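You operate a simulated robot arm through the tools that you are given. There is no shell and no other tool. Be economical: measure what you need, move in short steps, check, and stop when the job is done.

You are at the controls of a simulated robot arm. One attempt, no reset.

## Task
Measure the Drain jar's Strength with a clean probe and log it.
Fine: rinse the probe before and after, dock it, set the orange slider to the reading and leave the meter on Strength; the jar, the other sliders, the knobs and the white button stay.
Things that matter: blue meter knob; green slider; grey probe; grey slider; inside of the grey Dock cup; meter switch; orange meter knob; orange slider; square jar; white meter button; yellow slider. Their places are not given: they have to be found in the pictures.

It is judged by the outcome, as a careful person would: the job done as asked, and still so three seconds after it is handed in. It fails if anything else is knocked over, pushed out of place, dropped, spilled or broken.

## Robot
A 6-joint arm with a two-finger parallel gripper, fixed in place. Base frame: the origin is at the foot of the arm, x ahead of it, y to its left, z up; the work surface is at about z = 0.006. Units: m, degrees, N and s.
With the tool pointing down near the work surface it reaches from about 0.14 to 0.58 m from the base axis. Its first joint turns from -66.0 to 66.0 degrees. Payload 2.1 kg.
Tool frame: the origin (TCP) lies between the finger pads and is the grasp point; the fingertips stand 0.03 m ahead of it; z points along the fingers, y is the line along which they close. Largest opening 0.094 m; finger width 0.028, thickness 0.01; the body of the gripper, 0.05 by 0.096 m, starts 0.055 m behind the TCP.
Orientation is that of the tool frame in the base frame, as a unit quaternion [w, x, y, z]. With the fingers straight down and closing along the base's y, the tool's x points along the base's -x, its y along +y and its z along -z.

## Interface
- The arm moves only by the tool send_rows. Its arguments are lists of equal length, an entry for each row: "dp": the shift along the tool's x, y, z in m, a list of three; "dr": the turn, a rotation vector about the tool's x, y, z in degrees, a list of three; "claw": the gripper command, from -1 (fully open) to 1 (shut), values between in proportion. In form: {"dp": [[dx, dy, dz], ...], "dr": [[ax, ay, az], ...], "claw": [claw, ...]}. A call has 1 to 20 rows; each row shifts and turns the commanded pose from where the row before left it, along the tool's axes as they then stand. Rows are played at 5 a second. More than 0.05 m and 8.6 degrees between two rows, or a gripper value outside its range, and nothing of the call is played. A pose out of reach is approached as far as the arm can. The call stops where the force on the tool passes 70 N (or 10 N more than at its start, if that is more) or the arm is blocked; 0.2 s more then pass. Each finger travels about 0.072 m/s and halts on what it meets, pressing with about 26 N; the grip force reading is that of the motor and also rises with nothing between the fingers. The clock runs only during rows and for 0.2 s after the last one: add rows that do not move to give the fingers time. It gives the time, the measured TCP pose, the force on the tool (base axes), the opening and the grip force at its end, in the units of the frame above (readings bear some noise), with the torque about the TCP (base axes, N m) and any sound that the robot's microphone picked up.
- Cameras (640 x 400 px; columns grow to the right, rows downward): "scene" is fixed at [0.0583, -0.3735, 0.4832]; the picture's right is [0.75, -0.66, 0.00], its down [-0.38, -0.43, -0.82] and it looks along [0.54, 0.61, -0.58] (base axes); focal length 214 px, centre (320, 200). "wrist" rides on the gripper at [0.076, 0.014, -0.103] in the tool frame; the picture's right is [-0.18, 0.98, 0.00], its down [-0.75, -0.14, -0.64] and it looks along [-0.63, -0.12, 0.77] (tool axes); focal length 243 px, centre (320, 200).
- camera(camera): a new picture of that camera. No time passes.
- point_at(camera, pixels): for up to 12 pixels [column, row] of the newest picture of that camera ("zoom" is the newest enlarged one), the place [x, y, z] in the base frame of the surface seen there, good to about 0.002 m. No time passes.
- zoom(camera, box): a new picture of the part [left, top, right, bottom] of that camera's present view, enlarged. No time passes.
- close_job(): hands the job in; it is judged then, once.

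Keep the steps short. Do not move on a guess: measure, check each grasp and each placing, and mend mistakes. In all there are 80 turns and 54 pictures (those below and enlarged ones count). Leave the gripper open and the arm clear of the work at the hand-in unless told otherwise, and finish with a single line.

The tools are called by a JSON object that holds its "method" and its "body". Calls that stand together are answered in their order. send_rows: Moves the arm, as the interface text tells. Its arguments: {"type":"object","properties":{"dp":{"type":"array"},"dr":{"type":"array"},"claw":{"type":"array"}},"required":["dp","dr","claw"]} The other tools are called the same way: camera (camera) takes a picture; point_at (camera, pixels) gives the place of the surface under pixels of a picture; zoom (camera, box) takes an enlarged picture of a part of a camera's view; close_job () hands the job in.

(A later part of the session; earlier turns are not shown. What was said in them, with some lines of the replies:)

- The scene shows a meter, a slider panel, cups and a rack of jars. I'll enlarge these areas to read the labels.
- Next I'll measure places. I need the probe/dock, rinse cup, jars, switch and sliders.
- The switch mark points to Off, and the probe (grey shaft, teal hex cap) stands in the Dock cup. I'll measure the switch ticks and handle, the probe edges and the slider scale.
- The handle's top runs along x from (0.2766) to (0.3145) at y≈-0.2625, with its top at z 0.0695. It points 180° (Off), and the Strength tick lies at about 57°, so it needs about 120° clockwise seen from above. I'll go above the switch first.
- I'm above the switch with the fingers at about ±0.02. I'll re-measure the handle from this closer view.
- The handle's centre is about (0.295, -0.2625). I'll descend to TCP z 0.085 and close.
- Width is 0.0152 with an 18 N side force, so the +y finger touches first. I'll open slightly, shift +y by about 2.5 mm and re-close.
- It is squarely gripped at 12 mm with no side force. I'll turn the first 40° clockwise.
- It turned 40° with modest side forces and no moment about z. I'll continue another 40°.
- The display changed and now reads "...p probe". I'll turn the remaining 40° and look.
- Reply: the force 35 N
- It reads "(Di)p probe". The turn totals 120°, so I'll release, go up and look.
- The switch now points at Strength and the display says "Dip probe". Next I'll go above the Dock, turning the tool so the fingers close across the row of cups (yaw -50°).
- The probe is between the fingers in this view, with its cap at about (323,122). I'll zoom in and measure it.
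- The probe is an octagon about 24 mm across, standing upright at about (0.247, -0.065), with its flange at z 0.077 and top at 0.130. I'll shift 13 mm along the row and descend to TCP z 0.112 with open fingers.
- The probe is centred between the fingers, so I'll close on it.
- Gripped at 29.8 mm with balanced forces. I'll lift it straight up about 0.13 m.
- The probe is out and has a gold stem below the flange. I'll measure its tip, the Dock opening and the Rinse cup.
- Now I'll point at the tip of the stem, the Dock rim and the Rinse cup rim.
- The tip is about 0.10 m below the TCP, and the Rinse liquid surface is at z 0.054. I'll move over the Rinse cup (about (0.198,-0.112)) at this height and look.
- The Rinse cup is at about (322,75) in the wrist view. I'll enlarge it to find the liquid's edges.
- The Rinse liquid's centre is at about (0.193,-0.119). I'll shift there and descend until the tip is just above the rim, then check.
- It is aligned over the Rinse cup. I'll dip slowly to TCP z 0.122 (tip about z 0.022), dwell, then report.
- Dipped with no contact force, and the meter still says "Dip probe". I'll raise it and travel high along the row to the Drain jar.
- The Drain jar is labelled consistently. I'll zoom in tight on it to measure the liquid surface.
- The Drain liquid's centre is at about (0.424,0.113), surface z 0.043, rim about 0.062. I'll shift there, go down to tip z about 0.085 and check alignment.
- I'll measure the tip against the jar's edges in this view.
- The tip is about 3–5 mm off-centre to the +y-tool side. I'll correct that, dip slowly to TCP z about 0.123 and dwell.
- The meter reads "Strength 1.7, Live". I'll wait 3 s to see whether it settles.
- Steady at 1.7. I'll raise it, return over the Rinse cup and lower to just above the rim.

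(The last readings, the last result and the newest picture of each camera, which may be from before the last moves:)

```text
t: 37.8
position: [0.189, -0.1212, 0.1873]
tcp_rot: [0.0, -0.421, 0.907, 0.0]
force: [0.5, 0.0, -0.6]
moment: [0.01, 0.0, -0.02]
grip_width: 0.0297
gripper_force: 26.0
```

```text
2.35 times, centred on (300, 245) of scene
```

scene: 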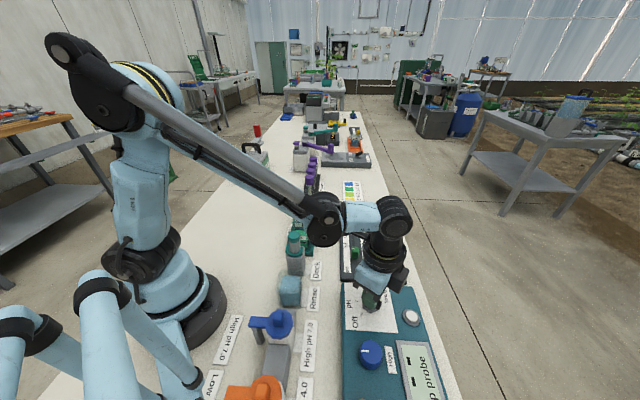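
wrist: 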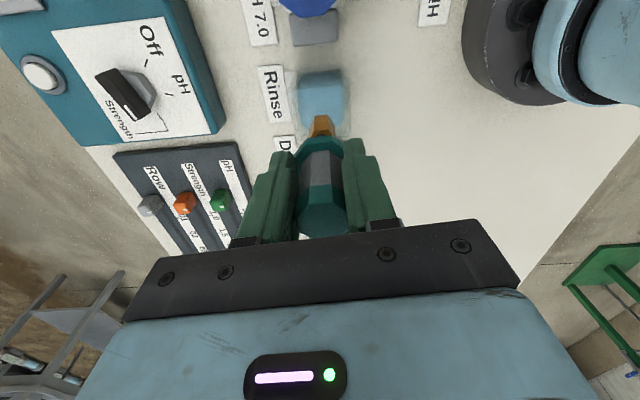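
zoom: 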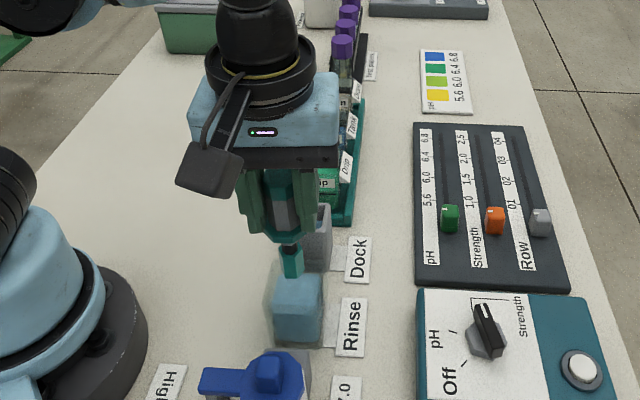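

The tip now looks teal where it was gold before, which may show residue. I'll rinse at the same spot with a longer dwell, then compare the colour.

{"method": "send_rows", "body": {"dp": [[-0.003, -0.0015, 0], [0, 0, 0.016], [0, 0, 0.016], [0, 0, 0.016], [0, 0, 0.018], [0, 0, 0], [0, 0, 0], [0, 0, 0], [0, 0, 0], [0, 0, 0], [0, 0, 0], [0, 0, 0], [0, 0, 0], [0, 0, 0], [0, 0, -0.018], [0, 0, -0.016], [0, 0, -0.016], [0, 0, -0.05], [0, 0, -0.03], [0, 0, 0]], "dr": [[0, 0, 0], [0, 0, 0], [0, 0, 0], [0, 0, 0], [0, 0, 0], [0, 0, 0], [0, 0, 0], [0, 0, 0], [0, 0, 0], [0, 0, 0], [0, 0, 0], [0, 0, 0], [0, 0, 0], [0, 0, 0], [0, 0, 0], [0, 0, 0], [0, 0, 0], [0, 0, 0], [0, 0, 0], [0, 0, 0]], "claw": [0.8, 0.8, 0.8, 0.8, 0.8, 0.8, 0.8, 0.8, 0.8, 0.8, 0.8, 0.8, 0.8, 0.8, 0.8, 0.8, 0.8, 0.8, 0.8, 0.8]}}

{"method": "zoom", "body": {"camera": "scene", "box": [250, 160, 350, 330]}}

```text
t: 42.0
position: [0.1951, -0.1192, 0.2525]
tcp_rot: [0.0, -0.423, 0.906, 0.0]
force: [0.7, 0.6, -1.7]
moment: [-0.01, 0.01, 0.0]
grip_width: 0.0298
gripper_force: 25.9
```

```text
2.35 times, centred on (300, 245) of scene
```

zoom: 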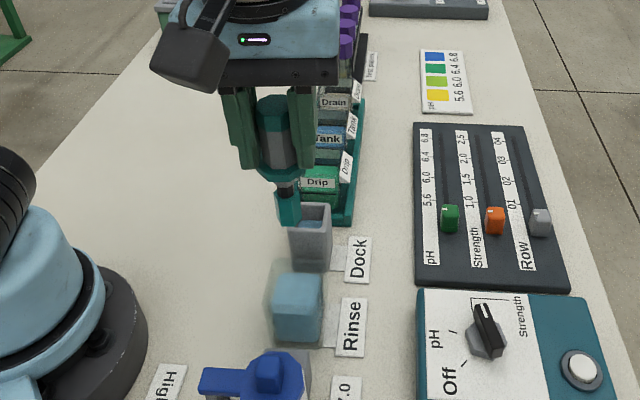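

The tip is still teal after the rinse. I'll look closer from both cameras to understand the colour.

{"method": "zoom", "body": {"camera": "scene", "box": [275, 220, 315, 260]}}

{"method": "zoom", "body": {"camera": "wrist", "box": [265, 50, 375, 160]}}

```text
10.00 times, centred on (295, 240) of scene
```

zoom: 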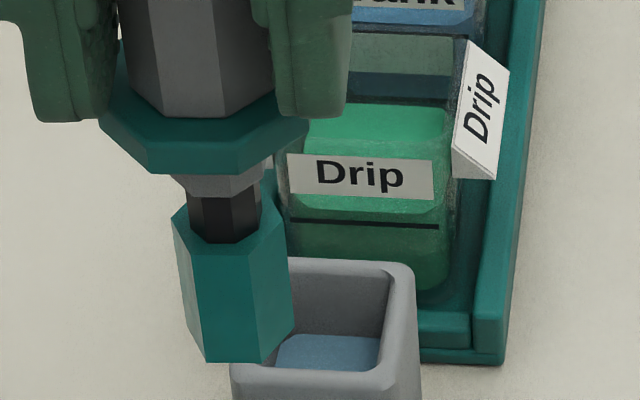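

```text
3.64 times, centred on (320, 105) of wrist
```

zoom: 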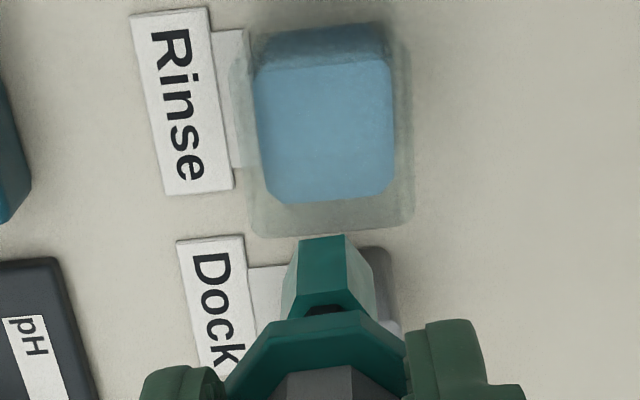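

The tip's teal could mean clean or mean residue. To be safe I'll rinse again, deeper and longer with a small swirl, and then look.

{"method": "send_rows", "body": {"dp": [[0.002, 0.0, 0.05], [0, 0, 0.04], [0, 0, 0.02], [0, 0, 0.02], [0, 0, 0.005], [0.004, 0, 0], [-0.004, 0, 0], [0, 0.003, 0], [0, -0.003, 0], [-0.004, 0, 0], [0.004, 0, 0], [0, 0, 0], [0, 0, 0], [0, 0, 0], [0, 0, 0], [0, 0, 0], [0, 0, 0], [0, 0, 0], [0, 0, 0], [0, 0, 0]], "dr": [[0, 0, 0], [0, 0, 0], [0, 0, 0], [0, 0, 0], [0, 0, 0], [0, 0, 0], [0, 0, 0], [0, 0, 0], [0, 0, 0], [0, 0, 0], [0, 0, 0], [0, 0, 0], [0, 0, 0], [0, 0, 0], [0, 0, 0], [0, 0, 0], [0, 0, 0], [0, 0, 0], [0, 0, 0], [0, 0, 0]], "claw": [0.8, 0.8, 0.8, 0.8, 0.8, 0.8, 0.8, 0.8, 0.8, 0.8, 0.8, 0.8, 0.8, 0.8, 0.8, 0.8, 0.8, 0.8, 0.8, 0.8]}}

{"method": "send_rows", "body": {"dp": [[0, 0, 0], [0, 0, 0], [0, 0, 0], [0, 0, 0], [0, 0, 0], [0, 0, -0.02], [0, 0, -0.02], [0, 0, -0.045], [0, 0, -0.05], [0, 0, 0]], "dr": [[0, 0, 0], [0, 0, 0], [0, 0, 0], [0, 0, 0], [0, 0, 0], [0, 0, 0], [0, 0, 0], [0, 0, 0], [0, 0, 0], [0, 0, 0]], "claw": [0.8, 0.8, 0.8, 0.8, 0.8, 0.8, 0.8, 0.8, 0.8, 0.8]}}

{"method": "zoom", "body": {"camera": "scene", "box": [260, 200, 440, 400]}}

```text
t: 46.2
position: [0.1925, -0.12, 0.1175]
tcp_rot: [0.0, -0.423, 0.906, 0.0]
force: [-0.2, 0.3, -1.5]
moment: [-0.02, 0.05, 0.02]
grip_width: 0.0295
gripper_force: 26.2
```

```text
t: 48.4
position: [0.1891, -0.1202, 0.2545]
tcp_rot: [0.0, -0.423, 0.906, 0.0]
force: [-0.3, 0.1, -1.6]
moment: [0.0, -0.01, 0.03]
grip_width: 0.0296
gripper_force: 25.8
```

```text
2.00 times, centred on (350, 300) of scene
```

zoom: 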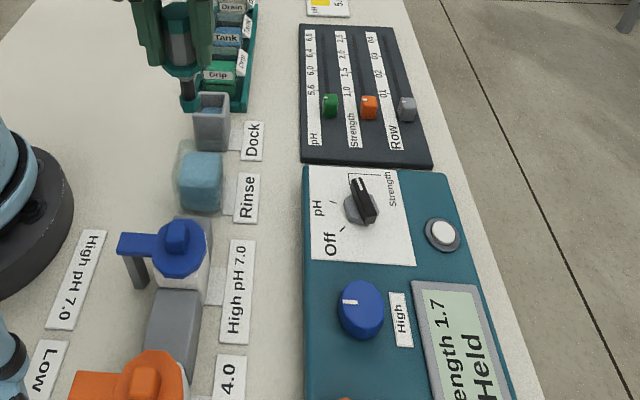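

The meter now shows "Strength 1.7 Held", so it holds the reading it took. The tip colour changed during the first measurement. To be sure the logged value comes from a properly rinsed probe, I'll repeat the Drain dip by exactly retracing my moves.

{"method": "send_rows", "body": {"dp": [[-0.03617, -0.00323, 0], [-0.03617, -0.00323, 0], [-0.03617, -0.00323, 0], [-0.03617, -0.00323, 0], [-0.03617, -0.00323, 0], [-0.03617, -0.00323, 0], [-0.03617, -0.00323, 0], [-0.03617, -0.00323, 0], [-0.03614, -0.00326, 0], [0, 0, 0.035], [0, 0, 0.03], [0, 0, 0]], "dr": [[0, 0, 0], [0, 0, 0], [0, 0, 0], [0, 0, 0], [0, 0, 0], [0, 0, 0], [0, 0, 0], [0, 0, 0], [0, 0, 0], [0, 0, 0], [0, 0, 0], [0, 0, 0]], "claw": [0.8, 0.8, 0.8, 0.8, 0.8, 0.8, 0.8, 0.8, 0.8, 0.8, 0.8, 0.8]}}

{"method": "zoom", "body": {"camera": "wrist", "box": [265, 50, 375, 150]}}

```text
t: 51.0
position: [0.4256, 0.1084, 0.1878]
tcp_rot: [0.0, -0.423, 0.906, 0.0]
force: [0.6, -0.4, -1.3]
moment: [0.0, 0.01, 0.01]
grip_width: 0.0295
gripper_force: 26.1
```

```text
4.00 times, centred on (320, 100) of wrist
```

zoom: 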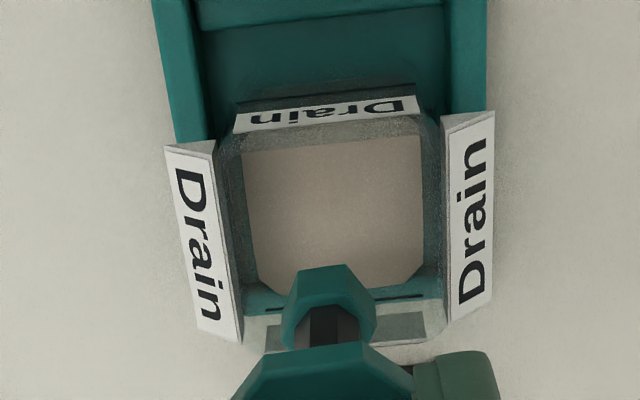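

It is well centred over Drain. I'll dip and dwell 2.5 s, then read.

{"method": "send_rows", "body": {"dp": [[0, 0, 0.016], [0, 0, 0.016], [0, 0, 0.016], [0, 0, 0.016], [0, 0, 0], [0, 0, 0], [0, 0, 0], [0, 0, 0], [0, 0, 0], [0, 0, 0], [0, 0, 0], [0, 0, 0], [0, 0, 0], [0, 0, 0], [0, 0, 0], [0, 0, 0], [0, 0, 0], [0, 0, 0], [0, 0, 0], [0, 0, 0]], "dr": [[0, 0, 0], [0, 0, 0], [0, 0, 0], [0, 0, 0], [0, 0, 0], [0, 0, 0], [0, 0, 0], [0, 0, 0], [0, 0, 0], [0, 0, 0], [0, 0, 0], [0, 0, 0], [0, 0, 0], [0, 0, 0], [0, 0, 0], [0, 0, 0], [0, 0, 0], [0, 0, 0], [0, 0, 0], [0, 0, 0]], "claw": [0.8, 0.8, 0.8, 0.8, 0.8, 0.8, 0.8, 0.8, 0.8, 0.8, 0.8, 0.8, 0.8, 0.8, 0.8, 0.8, 0.8, 0.8, 0.8, 0.8]}}

{"method": "zoom", "body": {"camera": "scene", "box": [340, 280, 480, 400]}}

```text
t: 55.2
position: [0.4236, 0.1105, 0.1238]
tcp_rot: [0.001, -0.422, 0.907, 0.0]
force: [0.0, -0.1, -1.9]
moment: [-0.02, 0.01, 0.0]
grip_width: 0.0298
gripper_force: 26.0
```

```text
3.33 times, centred on (410, 340) of scene
```

zoom: 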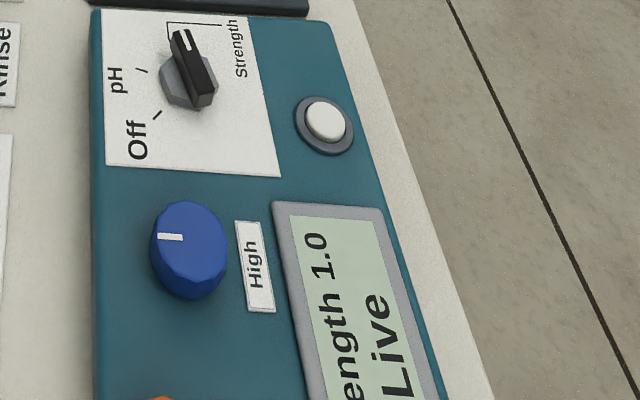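

It now reads "Strength 1.0, Live", which differs from the first 1.7. I'll wait about 3 s more and read again before drawing any conclusion.

{"method": "send_rows", "body": {"dp": [[0, 0, 0], [0, 0, 0], [0, 0, 0], [0, 0, 0], [0, 0, 0], [0, 0, 0], [0, 0, 0], [0, 0, 0], [0, 0, 0], [0, 0, 0], [0, 0, 0], [0, 0, 0], [0, 0, 0], [0, 0, 0], [0, 0, 0], [0, 0, 0]], "dr": [[0, 0, 0], [0, 0, 0], [0, 0, 0], [0, 0, 0], [0, 0, 0], [0, 0, 0], [0, 0, 0], [0, 0, 0], [0, 0, 0], [0, 0, 0], [0, 0, 0], [0, 0, 0], [0, 0, 0], [0, 0, 0], [0, 0, 0], [0, 0, 0]], "claw": [0.8, 0.8, 0.8, 0.8, 0.8, 0.8, 0.8, 0.8, 0.8, 0.8, 0.8, 0.8, 0.8, 0.8, 0.8, 0.8]}}

{"method": "zoom", "body": {"camera": "scene", "box": [350, 330, 470, 400]}}

```text
t: 58.6
position: [0.4254, 0.1102, 0.1244]
tcp_rot: [0.0, -0.423, 0.906, 0.0]
force: [0.4, 0.9, -0.5]
moment: [-0.02, -0.03, 0.01]
grip_width: 0.0296
gripper_force: 26.2
```

```text
5.33 times, centred on (410, 365) of scene
```

zoom: 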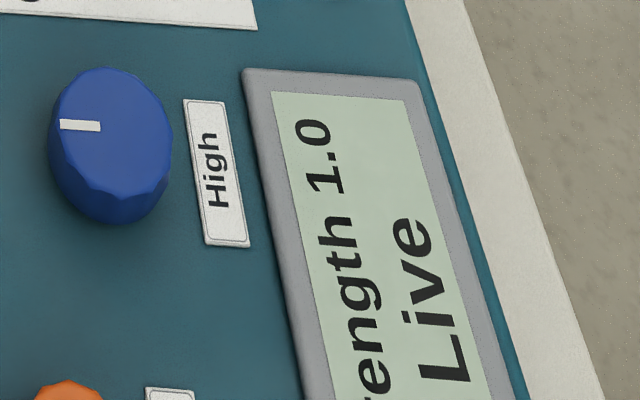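

A stable 1.0, so the two readings disagree and rinse quality matters. In rinse 1 the sleeve top was slightly above the water, while rinse 3 was deeper. I'll go back over Rinse and look at the tip colour and the held value before rinsing.

{"method": "send_rows", "body": {"dp": [[0, 0, -0.02], [0, 0, -0.02], [0, 0, -0.04], [0, 0, -0.05], [0.03617, 0.00323, 0], [0.03617, 0.00323, 0], [0.03617, 0.00323, 0], [0.03617, 0.00323, 0], [0.03617, 0.00323, 0], [0.03617, 0.00323, 0], [0.03617, 0.00323, 0], [0.03617, 0.00323, 0], [0.03614, 0.00326, 0], [0, 0, 0]], "dr": [[0, 0, 0], [0, 0, 0], [0, 0, 0], [0, 0, 0], [0, 0, 0], [0, 0, 0], [0, 0, 0], [0, 0, 0], [0, 0, 0], [0, 0, 0], [0, 0, 0], [0, 0, 0], [0, 0, 0], [0, 0, 0]], "claw": [0.8, 0.8, 0.8, 0.8, 0.8, 0.8, 0.8, 0.8, 0.8, 0.8, 0.8, 0.8, 0.8, 0.8]}}

{"method": "zoom", "body": {"camera": "scene", "box": [260, 200, 460, 400]}}

```text
t: 61.6
position: [0.1927, -0.1222, 0.2547]
tcp_rot: [-0.001, -0.423, 0.906, 0.0]
force: [0.4, -0.1, -1.2]
moment: [0.0, 0.04, -0.01]
grip_width: 0.0297
gripper_force: 26.9
```

```text
2.00 times, centred on (360, 300) of scene
```

zoom: 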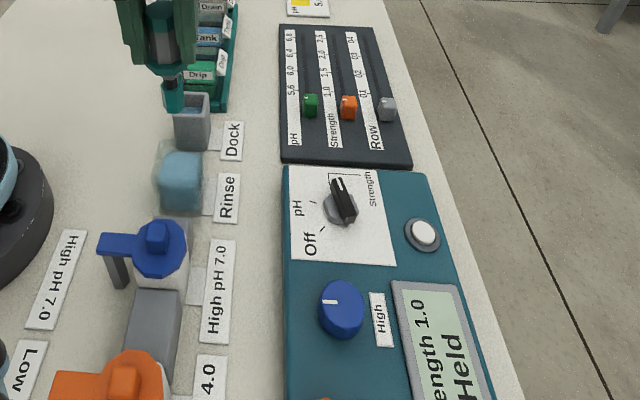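

The tip is still teal, and 1.0 is held. The likely story is that the gold colour was old residue and the first rinse was too shallow and short, so 1.7 was tainted. I'll do a long, deep rinse (about 7 s) and measure a third time to confirm.

{"method": "send_rows", "body": {"dp": [[0, 0, 0.05], [0, 0, 0.04], [0, 0, 0.02], [0, 0, 0.02], [0, 0, 0.006], [0.004, 0, 0], [-0.004, 0, 0], [0, 0.003, 0], [0, -0.003, 0], [-0.004, 0, 0], [0.004, 0, 0], [0, 0, 0], [0, 0, 0], [0, 0, 0], [0, 0, 0], [0, 0, 0], [0, 0, 0], [0, 0, 0], [0, 0, 0], [0, 0, 0]], "dr": [[0, 0, 0], [0, 0, 0], [0, 0, 0], [0, 0, 0], [0, 0, 0], [0, 0, 0], [0, 0, 0], [0, 0, 0], [0, 0, 0], [0, 0, 0], [0, 0, 0], [0, 0, 0], [0, 0, 0], [0, 0, 0], [0, 0, 0], [0, 0, 0], [0, 0, 0], [0, 0, 0], [0, 0, 0], [0, 0, 0]], "claw": [0.8, 0.8, 0.8, 0.8, 0.8, 0.8, 0.8, 0.8, 0.8, 0.8, 0.8, 0.8, 0.8, 0.8, 0.8, 0.8, 0.8, 0.8, 0.8, 0.8]}}

{"method": "send_rows", "body": {"dp": [[0, 0, 0], [0, 0, 0], [0, 0, 0], [0, 0, 0], [0, 0, 0], [0, 0, 0], [0, 0, 0], [0, 0, 0], [0, 0, 0], [0, 0, 0], [0, 0, 0], [0, 0, 0], [0, 0, 0], [0, 0, 0], [0, 0, -0.006], [0, 0, -0.02], [0, 0, -0.02], [0, 0, -0.04], [0, 0, -0.05], [0, 0, 0]], "dr": [[0, 0, 0], [0, 0, 0], [0, 0, 0], [0, 0, 0], [0, 0, 0], [0, 0, 0], [0, 0, 0], [0, 0, 0], [0, 0, 0], [0, 0, 0], [0, 0, 0], [0, 0, 0], [0, 0, 0], [0, 0, 0], [0, 0, 0], [0, 0, 0], [0, 0, 0], [0, 0, 0], [0, 0, 0], [0, 0, 0]], "claw": [0.8, 0.8, 0.8, 0.8, 0.8, 0.8, 0.8, 0.8, 0.8, 0.8, 0.8, 0.8, 0.8, 0.8, 0.8, 0.8, 0.8, 0.8, 0.8, 0.8]}}

{"method": "send_rows", "body": {"dp": [[-0.03617, -0.00323, 0], [-0.03617, -0.00323, 0], [-0.03617, -0.00323, 0], [-0.03617, -0.00323, 0], [-0.03617, -0.00323, 0], [-0.03617, -0.00323, 0], [-0.03617, -0.00323, 0], [-0.03617, -0.00323, 0], [-0.03614, -0.00326, 0], [0, 0, 0.035], [0, 0, 0.031], [0, 0, 0]], "dr": [[0, 0, 0], [0, 0, 0], [0, 0, 0], [0, 0, 0], [0, 0, 0], [0, 0, 0], [0, 0, 0], [0, 0, 0], [0, 0, 0], [0, 0, 0], [0, 0, 0], [0, 0, 0]], "claw": [0.8, 0.8, 0.8, 0.8, 0.8, 0.8, 0.8, 0.8, 0.8, 0.8, 0.8, 0.8]}}

```text
t: 65.8
position: [0.1918, -0.1223, 0.1168]
tcp_rot: [0.0, -0.423, 0.906, 0.0]
force: [-0.4, 0.3, -2.0]
moment: [0.0, 0.01, 0.01]
grip_width: 0.0298
gripper_force: 26.2
```

```text
t: 70.0
position: [0.1914, -0.121, 0.2538]
tcp_rot: [0.0, -0.422, 0.906, -0.001]
force: [0.5, -0.1, -1.5]
moment: [-0.03, 0.03, -0.01]
grip_width: 0.0297
gripper_force: 25.9
```

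```text
t: 72.6
position: [0.4238, 0.112, 0.1883]
tcp_rot: [0.001, -0.423, 0.906, 0.0]
force: [-0.2, 0.2, -1.5]
moment: [-0.02, 0.0, 0.0]
grip_width: 0.0297
gripper_force: 26.0
```

Same place as before (within the noise). I'll dip and dwell 3 s.

{"method": "send_rows", "body": {"dp": [[0, 0, 0.016], [0, 0, 0.016], [0, 0, 0.016], [0, 0, 0.016], [0, 0, 0], [0, 0, 0], [0, 0, 0], [0, 0, 0], [0, 0, 0], [0, 0, 0], [0, 0, 0], [0, 0, 0], [0, 0, 0], [0, 0, 0], [0, 0, 0], [0, 0, 0], [0, 0, 0], [0, 0, 0], [0, 0, 0], [0, 0, 0]], "dr": [[0, 0, 0], [0, 0, 0], [0, 0, 0], [0, 0, 0], [0, 0, 0], [0, 0, 0], [0, 0, 0], [0, 0, 0], [0, 0, 0], [0, 0, 0], [0, 0, 0], [0, 0, 0], [0, 0, 0], [0, 0, 0], [0, 0, 0], [0, 0, 0], [0, 0, 0], [0, 0, 0], [0, 0, 0], [0, 0, 0]], "claw": [0.8, 0.8, 0.8, 0.8, 0.8, 0.8, 0.8, 0.8, 0.8, 0.8, 0.8, 0.8, 0.8, 0.8, 0.8, 0.8, 0.8, 0.8, 0.8, 0.8]}}

{"method": "zoom", "body": {"camera": "scene", "box": [360, 330, 460, 400]}}

```text
t: 76.8
position: [0.4237, 0.1114, 0.1233]
tcp_rot: [0.0, -0.423, 0.906, 0.0]
force: [-0.2, 0.8, -0.8]
moment: [-0.02, 0.03, -0.01]
grip_width: 0.0296
gripper_force: 25.6
```

```text
5.71 times, centred on (410, 365) of scene
```

zoom: 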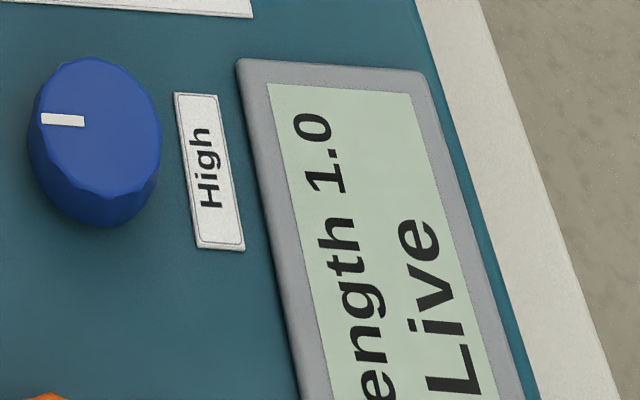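

1.0 is confirmed. Now the final rinse: I'll go up, travel back and dip deep.

{"method": "send_rows", "body": {"dp": [[0, 0, -0.02], [0, 0, -0.02], [0, 0, -0.04], [0, 0, -0.05], [0.03617, 0.00323, 0], [0.03617, 0.00323, 0], [0.03617, 0.00323, 0], [0.03617, 0.00323, 0], [0.03617, 0.00323, 0], [0.03617, 0.00323, 0], [0.03617, 0.00323, 0], [0.03617, 0.00323, 0], [0.03614, 0.00326, 0], [0, 0, 0]], "dr": [[0, 0, 0], [0, 0, 0], [0, 0, 0], [0, 0, 0], [0, 0, 0], [0, 0, 0], [0, 0, 0], [0, 0, 0], [0, 0, 0], [0, 0, 0], [0, 0, 0], [0, 0, 0], [0, 0, 0], [0, 0, 0]], "claw": [0.8, 0.8, 0.8, 0.8, 0.8, 0.8, 0.8, 0.8, 0.8, 0.8, 0.8, 0.8, 0.8, 0.8]}}

{"method": "send_rows", "body": {"dp": [[0, 0, 0.05], [0, 0, 0.04], [0, 0, 0.02], [0, 0, 0.02], [0, 0, 0.006], [0.004, 0, 0], [-0.004, 0, 0], [0, 0.003, 0], [0, -0.003, 0], [-0.004, 0, 0], [0.004, 0, 0], [0, 0, 0], [0, 0, 0], [0, 0, 0], [0, 0, 0], [0, 0, 0], [0, 0, 0], [0, 0, 0], [0, 0, 0], [0, 0, 0]], "dr": [[0, 0, 0], [0, 0, 0], [0, 0, 0], [0, 0, 0], [0, 0, 0], [0, 0, 0], [0, 0, 0], [0, 0, 0], [0, 0, 0], [0, 0, 0], [0, 0, 0], [0, 0, 0], [0, 0, 0], [0, 0, 0], [0, 0, 0], [0, 0, 0], [0, 0, 0], [0, 0, 0], [0, 0, 0], [0, 0, 0]], "claw": [0.8, 0.8, 0.8, 0.8, 0.8, 0.8, 0.8, 0.8, 0.8, 0.8, 0.8, 0.8, 0.8, 0.8, 0.8, 0.8, 0.8, 0.8, 0.8, 0.8]}}

{"method": "send_rows", "body": {"dp": [[0, 0, 0], [0, 0, 0], [0, 0, 0], [0, 0, 0], [0, 0, 0], [0, 0, 0], [0, 0, 0], [0, 0, 0], [0, 0, 0], [0, 0, 0], [0, 0, 0], [0, 0, 0], [0, 0, 0], [0, 0, 0], [0, 0, -0.006], [0, 0, -0.02], [0, 0, -0.02], [0, 0, -0.04], [0, 0, -0.05], [0, 0, 0]], "dr": [[0, 0, 0], [0, 0, 0], [0, 0, 0], [0, 0, 0], [0, 0, 0], [0, 0, 0], [0, 0, 0], [0, 0, 0], [0, 0, 0], [0, 0, 0], [0, 0, 0], [0, 0, 0], [0, 0, 0], [0, 0, 0], [0, 0, 0], [0, 0, 0], [0, 0, 0], [0, 0, 0], [0, 0, 0], [0, 0, 0]], "claw": [0.8, 0.8, 0.8, 0.8, 0.8, 0.8, 0.8, 0.8, 0.8, 0.8, 0.8, 0.8, 0.8, 0.8, 0.8, 0.8, 0.8, 0.8, 0.8, 0.8]}}

```text
t: 79.8
position: [0.1916, -0.1225, 0.2536]
tcp_rot: [-0.001, -0.423, 0.906, 0.0]
force: [0.4, 0.2, -1.6]
moment: [0.01, 0.0, 0.0]
grip_width: 0.0295
gripper_force: 26.1
```

```text
t: 84.0
position: [0.1924, -0.1211, 0.1182]
tcp_rot: [0.0, -0.422, 0.907, 0.0]
force: [0.5, 0.4, -1.0]
moment: [0.0, 0.03, 0.04]
grip_width: 0.0294
gripper_force: 26.1
```

```text
t: 88.2
position: [0.1927, -0.1215, 0.2531]
tcp_rot: [0.0, -0.422, 0.907, 0.001]
force: [-0.3, -0.4, -1.3]
moment: [-0.01, 0.01, -0.01]
grip_width: 0.0296
gripper_force: 25.9
```

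Now I return to the exact grasp pose over the Dock (command sum: x -0.077, y -0.0067). I'll lower the tip to just above the cup rim and check.

{"method": "send_rows", "body": {"dp": [[-0.0385, -0.0033, 0], [-0.0385, -0.0034, 0], [0, 0, 0.04], [0, 0, 0.028], [0, 0, 0]], "dr": [[0, 0, 0], [0, 0, 0], [0, 0, 0], [0, 0, 0], [0, 0, 0]], "claw": [0.8, 0.8, 0.8, 0.8, 0.8]}}

{"method": "zoom", "body": {"camera": "wrist", "box": [265, 50, 375, 150]}}

```text
t: 89.4
position: [0.2467, -0.0654, 0.1854]
tcp_rot: [0.0, -0.423, 0.906, 0.0]
force: [-0.2, -0.3, -1.7]
moment: [-0.02, 0.0, 0.04]
grip_width: 0.0297
gripper_force: 25.9
```

```text
4.00 times, centred on (320, 100) of wrist
```

zoom: 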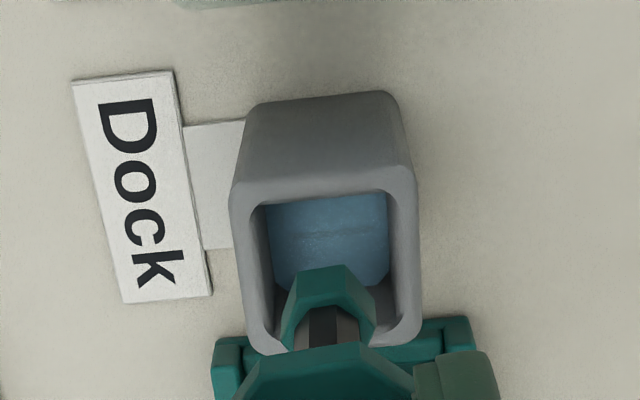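

It is centred on the Dock opening. I'll lower the remaining 0.074 m slowly.

{"method": "send_rows", "body": {"dp": [[0, 0, 0.016], [0, 0, 0.016], [0, 0, 0.016], [0, 0, 0.014], [0, 0, 0.008], [0, 0, 0.0035], [0, 0, 0]], "dr": [[0, 0, 0], [0, 0, 0], [0, 0, 0], [0, 0, 0], [0, 0, 0], [0, 0, 0], [0, 0, 0]], "claw": [0.8, 0.8, 0.8, 0.8, 0.8, 0.8, 0.8]}}

```text
t: 91.0
position: [0.2468, -0.0659, 0.1129]
tcp_rot: [-0.001, -0.423, 0.906, 0.0]
force: [-0.2, 0.0, -1.9]
moment: [-0.02, 0.01, 0.0]
grip_width: 0.0297
gripper_force: 26.1
```

It is nearly down, but the probe's weight still hangs on the tool. I'll ease down a bit more.

{"method": "send_rows", "body": {"dp": [[0, 0, 0.001], [0, 0, 0.001], [0, 0, 0]], "dr": [[0, 0, 0], [0, 0, 0], [0, 0, 0]], "claw": [0.8, 0.8, 0.8]}}

```text
t: 91.8
position: [0.2474, -0.0652, 0.1103]
tcp_rot: [0.0, -0.423, 0.906, -0.001]
force: [-5.0, 1.7, 22.2]
moment: [0.12, -0.12, 0.02]
grip_width: 0.0295
gripper_force: 24.9
```

It is seated (22 N upward). I'll back off 1 mm, open to about 0.056 and rise.

{"method": "send_rows", "body": {"dp": [[0, 0, -0.001], [0, 0, 0], [0, 0, 0], [0, 0, 0], [0, 0, -0.03], [0, 0, -0.05], [0, 0, -0.05], [0, 0, 0]], "dr": [[0, 0, 0], [0, 0, 0], [0, 0, 0], [0, 0, 0], [0, 0, 0], [0, 0, 0], [0, 0, 0], [0, 0, 0]], "claw": [0.8, -0.2, -0.2, -0.2, -0.2, -0.2, -0.2, -0.2]}}

{"method": "zoom", "body": {"camera": "scene", "box": [260, 170, 420, 290]}}

```text
t: 93.6
position: [0.2481, -0.0676, 0.2403]
tcp_rot: [0.001, -0.423, 0.906, 0.0]
force: [-0.4, -0.3, -0.1]
moment: [0.02, -0.01, -0.02]
grip_width: 0.0564
gripper_force: 0.1
```

```text
3.33 times, centred on (340, 230) of scene
```

zoom: 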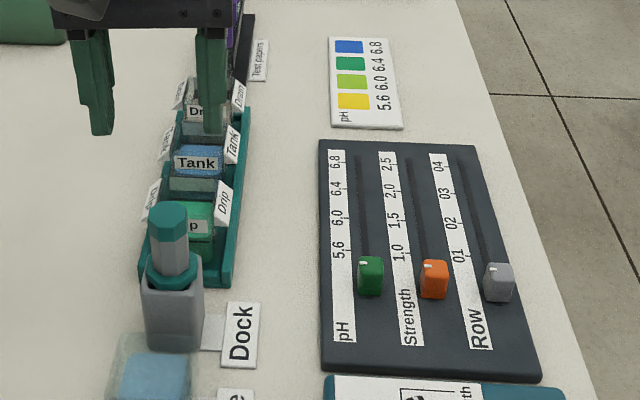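

The probe is docked again. Now I'll look closely at the slider panel to measure the orange knob and the 1.0 tick.

{"method": "zoom", "body": {"camera": "scene", "box": [345, 205, 405, 265]}}

```text
6.67 times, centred on (375, 235) of scene
```

zoom: 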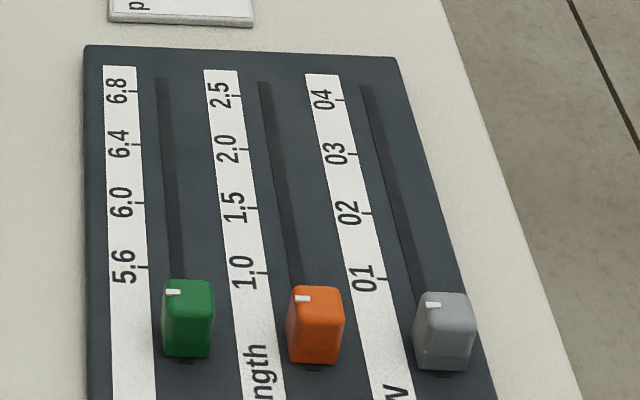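

{"method": "point_at", "body": {"camera": "zoom", "pixels": [[263, 272], [255, 208], [246, 149], [237, 96], [299, 298], [309, 298], [320, 295], [335, 295], [296, 318], [340, 318], [265, 85], [298, 275]]}}

```text
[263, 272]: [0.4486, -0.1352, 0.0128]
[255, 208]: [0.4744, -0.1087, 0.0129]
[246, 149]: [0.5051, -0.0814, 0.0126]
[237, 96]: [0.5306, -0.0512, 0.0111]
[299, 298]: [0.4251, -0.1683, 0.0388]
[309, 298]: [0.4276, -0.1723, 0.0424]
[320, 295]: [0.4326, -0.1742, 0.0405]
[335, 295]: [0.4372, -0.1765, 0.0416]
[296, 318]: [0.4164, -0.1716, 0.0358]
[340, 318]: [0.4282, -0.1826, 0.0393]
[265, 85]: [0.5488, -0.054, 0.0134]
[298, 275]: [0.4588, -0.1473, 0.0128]
```

The slot direction is u≈(0.697,0.717), with the 1.0 tick at s≈0.215 and the knob mark at s≈0.175. So the orange knob (centre about (0.430,-0.174), top z 0.042) must slide about +0.040. I'll align the tool with the slot and go above the knob.

{"method": "send_rows", "body": {"dp": [[0, 0, 0], [-0.01, -0.0414, 0], [-0.01, -0.0414, 0], [-0.01, -0.0414, 0], [-0.01, -0.0414, 0], [-0.0098, -0.0412, 0], [0, 0, 0.04], [0, 0, 0.04], [0, 0, 0.03], [0, 0, 0]], "dr": [[0, 0, 4.2], [0, 0, 0], [0, 0, 0], [0, 0, 0], [0, 0, 0], [0, 0, 0], [0, 0, 0], [0, 0, 0], [0, 0, 0], [0, 0, 0]], "claw": [0.2, 0.2, 0.2, 0.2, 0.2, 0.2, 0.2, 0.2, 0.2, 0.2]}}

{"method": "camera", "body": {"camera": "wrist"}}

```text
t: 95.8
position: [0.4307, -0.1733, 0.1304]
tcp_rot: [0.0, -0.389, 0.921, -0.001]
force: [0.1, 0.6, 0.0]
moment: [-0.01, 0.04, 0.01]
grip_width: 0.0375
gripper_force: 0.2
```

```text
5 pictures are left
```

wrist: 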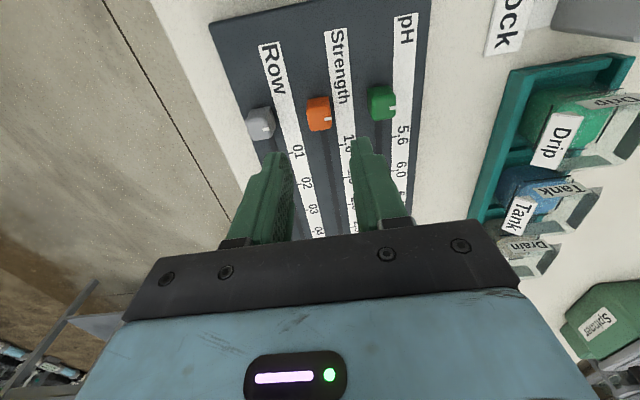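

I'll measure the knob's edges and mark, and the ticks, from here.

{"method": "point_at", "body": {"camera": "wrist", "pixels": [[308, 110], [331, 108], [320, 100], [319, 125], [328, 120], [324, 121], [309, 120], [331, 118], [318, 112], [300, 170], [345, 150], [319, 130]]}}

```text
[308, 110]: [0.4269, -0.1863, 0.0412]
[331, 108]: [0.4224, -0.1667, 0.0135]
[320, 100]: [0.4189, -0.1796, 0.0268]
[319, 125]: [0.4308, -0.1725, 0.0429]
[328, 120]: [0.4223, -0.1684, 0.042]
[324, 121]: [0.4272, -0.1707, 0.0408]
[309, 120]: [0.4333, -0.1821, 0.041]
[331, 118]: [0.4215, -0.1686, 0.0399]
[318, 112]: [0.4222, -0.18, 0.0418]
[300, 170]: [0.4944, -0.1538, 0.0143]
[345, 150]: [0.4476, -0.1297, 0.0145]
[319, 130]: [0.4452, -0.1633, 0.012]
```

The mark is at s≈0.1745, the knob spans n 0.420–0.437 (centre 0.4285), and the body centre is about s 0.171. I'll descend to TCP z 0.054 and close gently.

{"method": "send_rows", "body": {"dp": [[0.005, 0.001, 0.02], [0, 0, 0.03], [0, 0, 0.016], [0, 0, 0.0105], [0, 0, 0], [0, 0, 0], [0, 0, 0], [0, 0, 0]], "dr": [[0, 0, 0], [0, 0, 0], [0, 0, 0], [0, 0, 0], [0, 0, 0], [0, 0, 0], [0, 0, 0], [0, 0, 0]], "claw": [0.2, 0.2, 0.2, 0.2, 0.2, 0.5, 0.75, 0.75]}}

```text
t: 97.6
position: [0.4253, -0.1778, 0.0542]
tcp_rot: [0.0, -0.388, 0.922, -0.002]
force: [13.4, -9.7, -10.0]
moment: [-0.16, -0.19, -0.51]
grip_width: 0.0195
gripper_force: 44.0
```

It is gripped at 19.5 mm with about 16 N of side force. I'll relieve 1 mm, then slide along the slot 0.040 m slowly.

{"method": "send_rows", "body": {"dp": [[0, -0.001, 0], [-0.005, 0, 0], [-0.005, 0, 0], [-0.005, 0, 0], [-0.005, 0, 0], [-0.005, 0, 0], [-0.005, 0, 0], [-0.005, 0, 0], [-0.005, 0, 0], [0, 0, 0], [0, 0, 0]], "dr": [[0, 0, 0], [0, 0, 0], [0, 0, 0], [0, 0, 0], [0, 0, 0], [0, 0, 0], [0, 0, 0], [0, 0, 0], [0, 0, 0], [0, 0, 0], [0, 0, 0]], "claw": [0.75, 0.75, 0.75, 0.75, 0.75, 0.75, 0.75, 0.75, 0.75, 0.75, 0.75]}}

{"method": "zoom", "body": {"camera": "scene", "box": [345, 205, 405, 265]}}

```text
t: 100.0
position: [0.4546, -0.1492, 0.0548]
tcp_rot: [-0.001, -0.389, 0.921, 0.0]
force: [-10.4, 10.1, 11.7]
moment: [0.0, 0.48, -0.49]
grip_width: 0.0193
gripper_force: 45.5
```

```text
6.67 times, centred on (375, 235) of scene
```

zoom: 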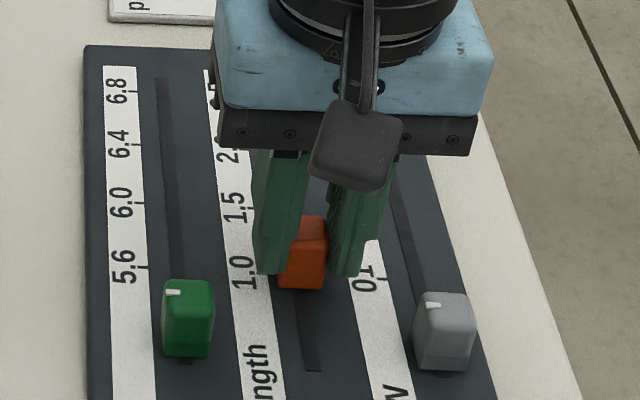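

The knob moved. I'll release straight, rise and move aside to check.

{"method": "send_rows", "body": {"dp": [[0, 0, 0], [0, 0, 0], [0, 0, 0], [0, 0, -0.03], [0, 0, -0.05], [0, 0, -0.05], [0, 0.04, -0.02], [0, 0.045, 0], [0, 0.045, 0], [0, 0, 0]], "dr": [[0, 0, 0], [0, 0, 0], [0, 0, 0], [0, 0, 0], [0, 0, 0], [0, 0, 0], [0, 0, 0], [0, 0, 0], [0, 0, 0], [0, 0, 0]], "claw": [0.2, 0.2, 0.2, 0.2, 0.2, 0.2, 0.2, 0.2, 0.2, 0.2]}}

{"method": "zoom", "body": {"camera": "scene", "box": [345, 205, 405, 265]}}

{"method": "point_at", "body": {"camera": "zoom", "pixels": [[263, 272], [255, 208], [279, 229], [287, 229], [283, 229], [173, 292], [433, 305]]}}

```text
t: 102.2
position: [0.3623, -0.0604, 0.203]
tcp_rot: [0.001, -0.389, 0.921, 0.0]
force: [-0.4, 0.3, 0.0]
moment: [0.01, 0.01, -0.02]
grip_width: 0.0373
gripper_force: 0.1
```

```text
6.67 times, centred on (375, 235) of scene
```

zoom: 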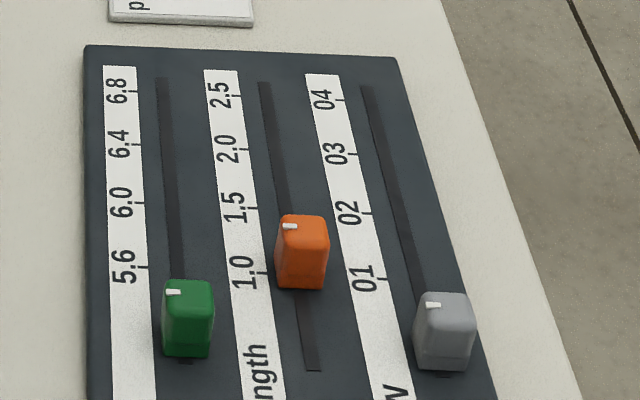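

```text
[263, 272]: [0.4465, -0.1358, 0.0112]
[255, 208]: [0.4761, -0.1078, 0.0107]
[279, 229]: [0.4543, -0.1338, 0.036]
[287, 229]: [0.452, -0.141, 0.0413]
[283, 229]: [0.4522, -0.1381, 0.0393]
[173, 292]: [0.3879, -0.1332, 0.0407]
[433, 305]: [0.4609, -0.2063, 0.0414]
```

The mark is at s≈0.215 and the 1.0 tick at 0.2148, so it is set to 1.0; green and grey are untouched. I'll raise the arm clear, open it fully and do a final check.

{"method": "send_rows", "body": {"dp": [[0, 0, -0.05], [0, 0, -0.05], [0, 0, -0.05], [0, 0, 0], [0, 0, 0]], "dr": [[0, 0, 0], [0, 0, 0], [0, 0, 0], [0, 0, 0], [0, 0, 0]], "claw": [-1, -1, -1, -1, -1]}}

{"method": "zoom", "body": {"camera": "scene", "box": [220, 120, 480, 400]}}

```text
t: 103.4
position: [0.3642, -0.0612, 0.3559]
tcp_rot: [0.0, -0.389, 0.921, 0.0]
force: [1.1, -0.7, 0.1]
moment: [-0.01, -0.01, -0.02]
grip_width: 0.094
gripper_force: 0.0
```

```text
1.43 times, centred on (350, 260) of scene
```

zoom: 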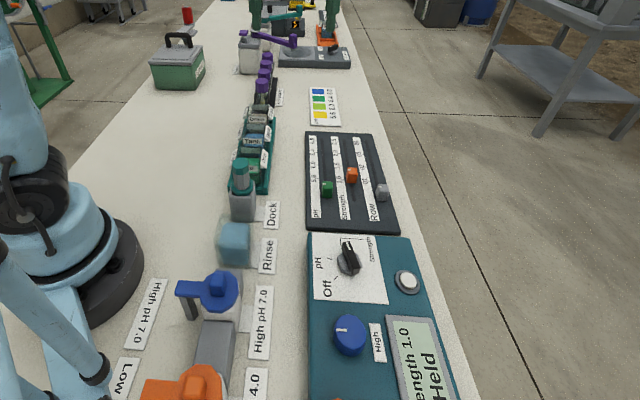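

The probe is docked, the meter is on Strength showing "1.0 Held", and the orange slider is at 1.0. Everything else is in place, so I'm handing in.

{"method": "close_job", "body": {}}

```text
The job is handed in.
```

The Drain jar's Strength is logged as 1.0 (read twice after deep rinses; a first reading of 1.7, taken after a shallow rinse with the probe tip still discoloured, was discarded), the probe is rinsed and docked, and the meter is left on Strength.
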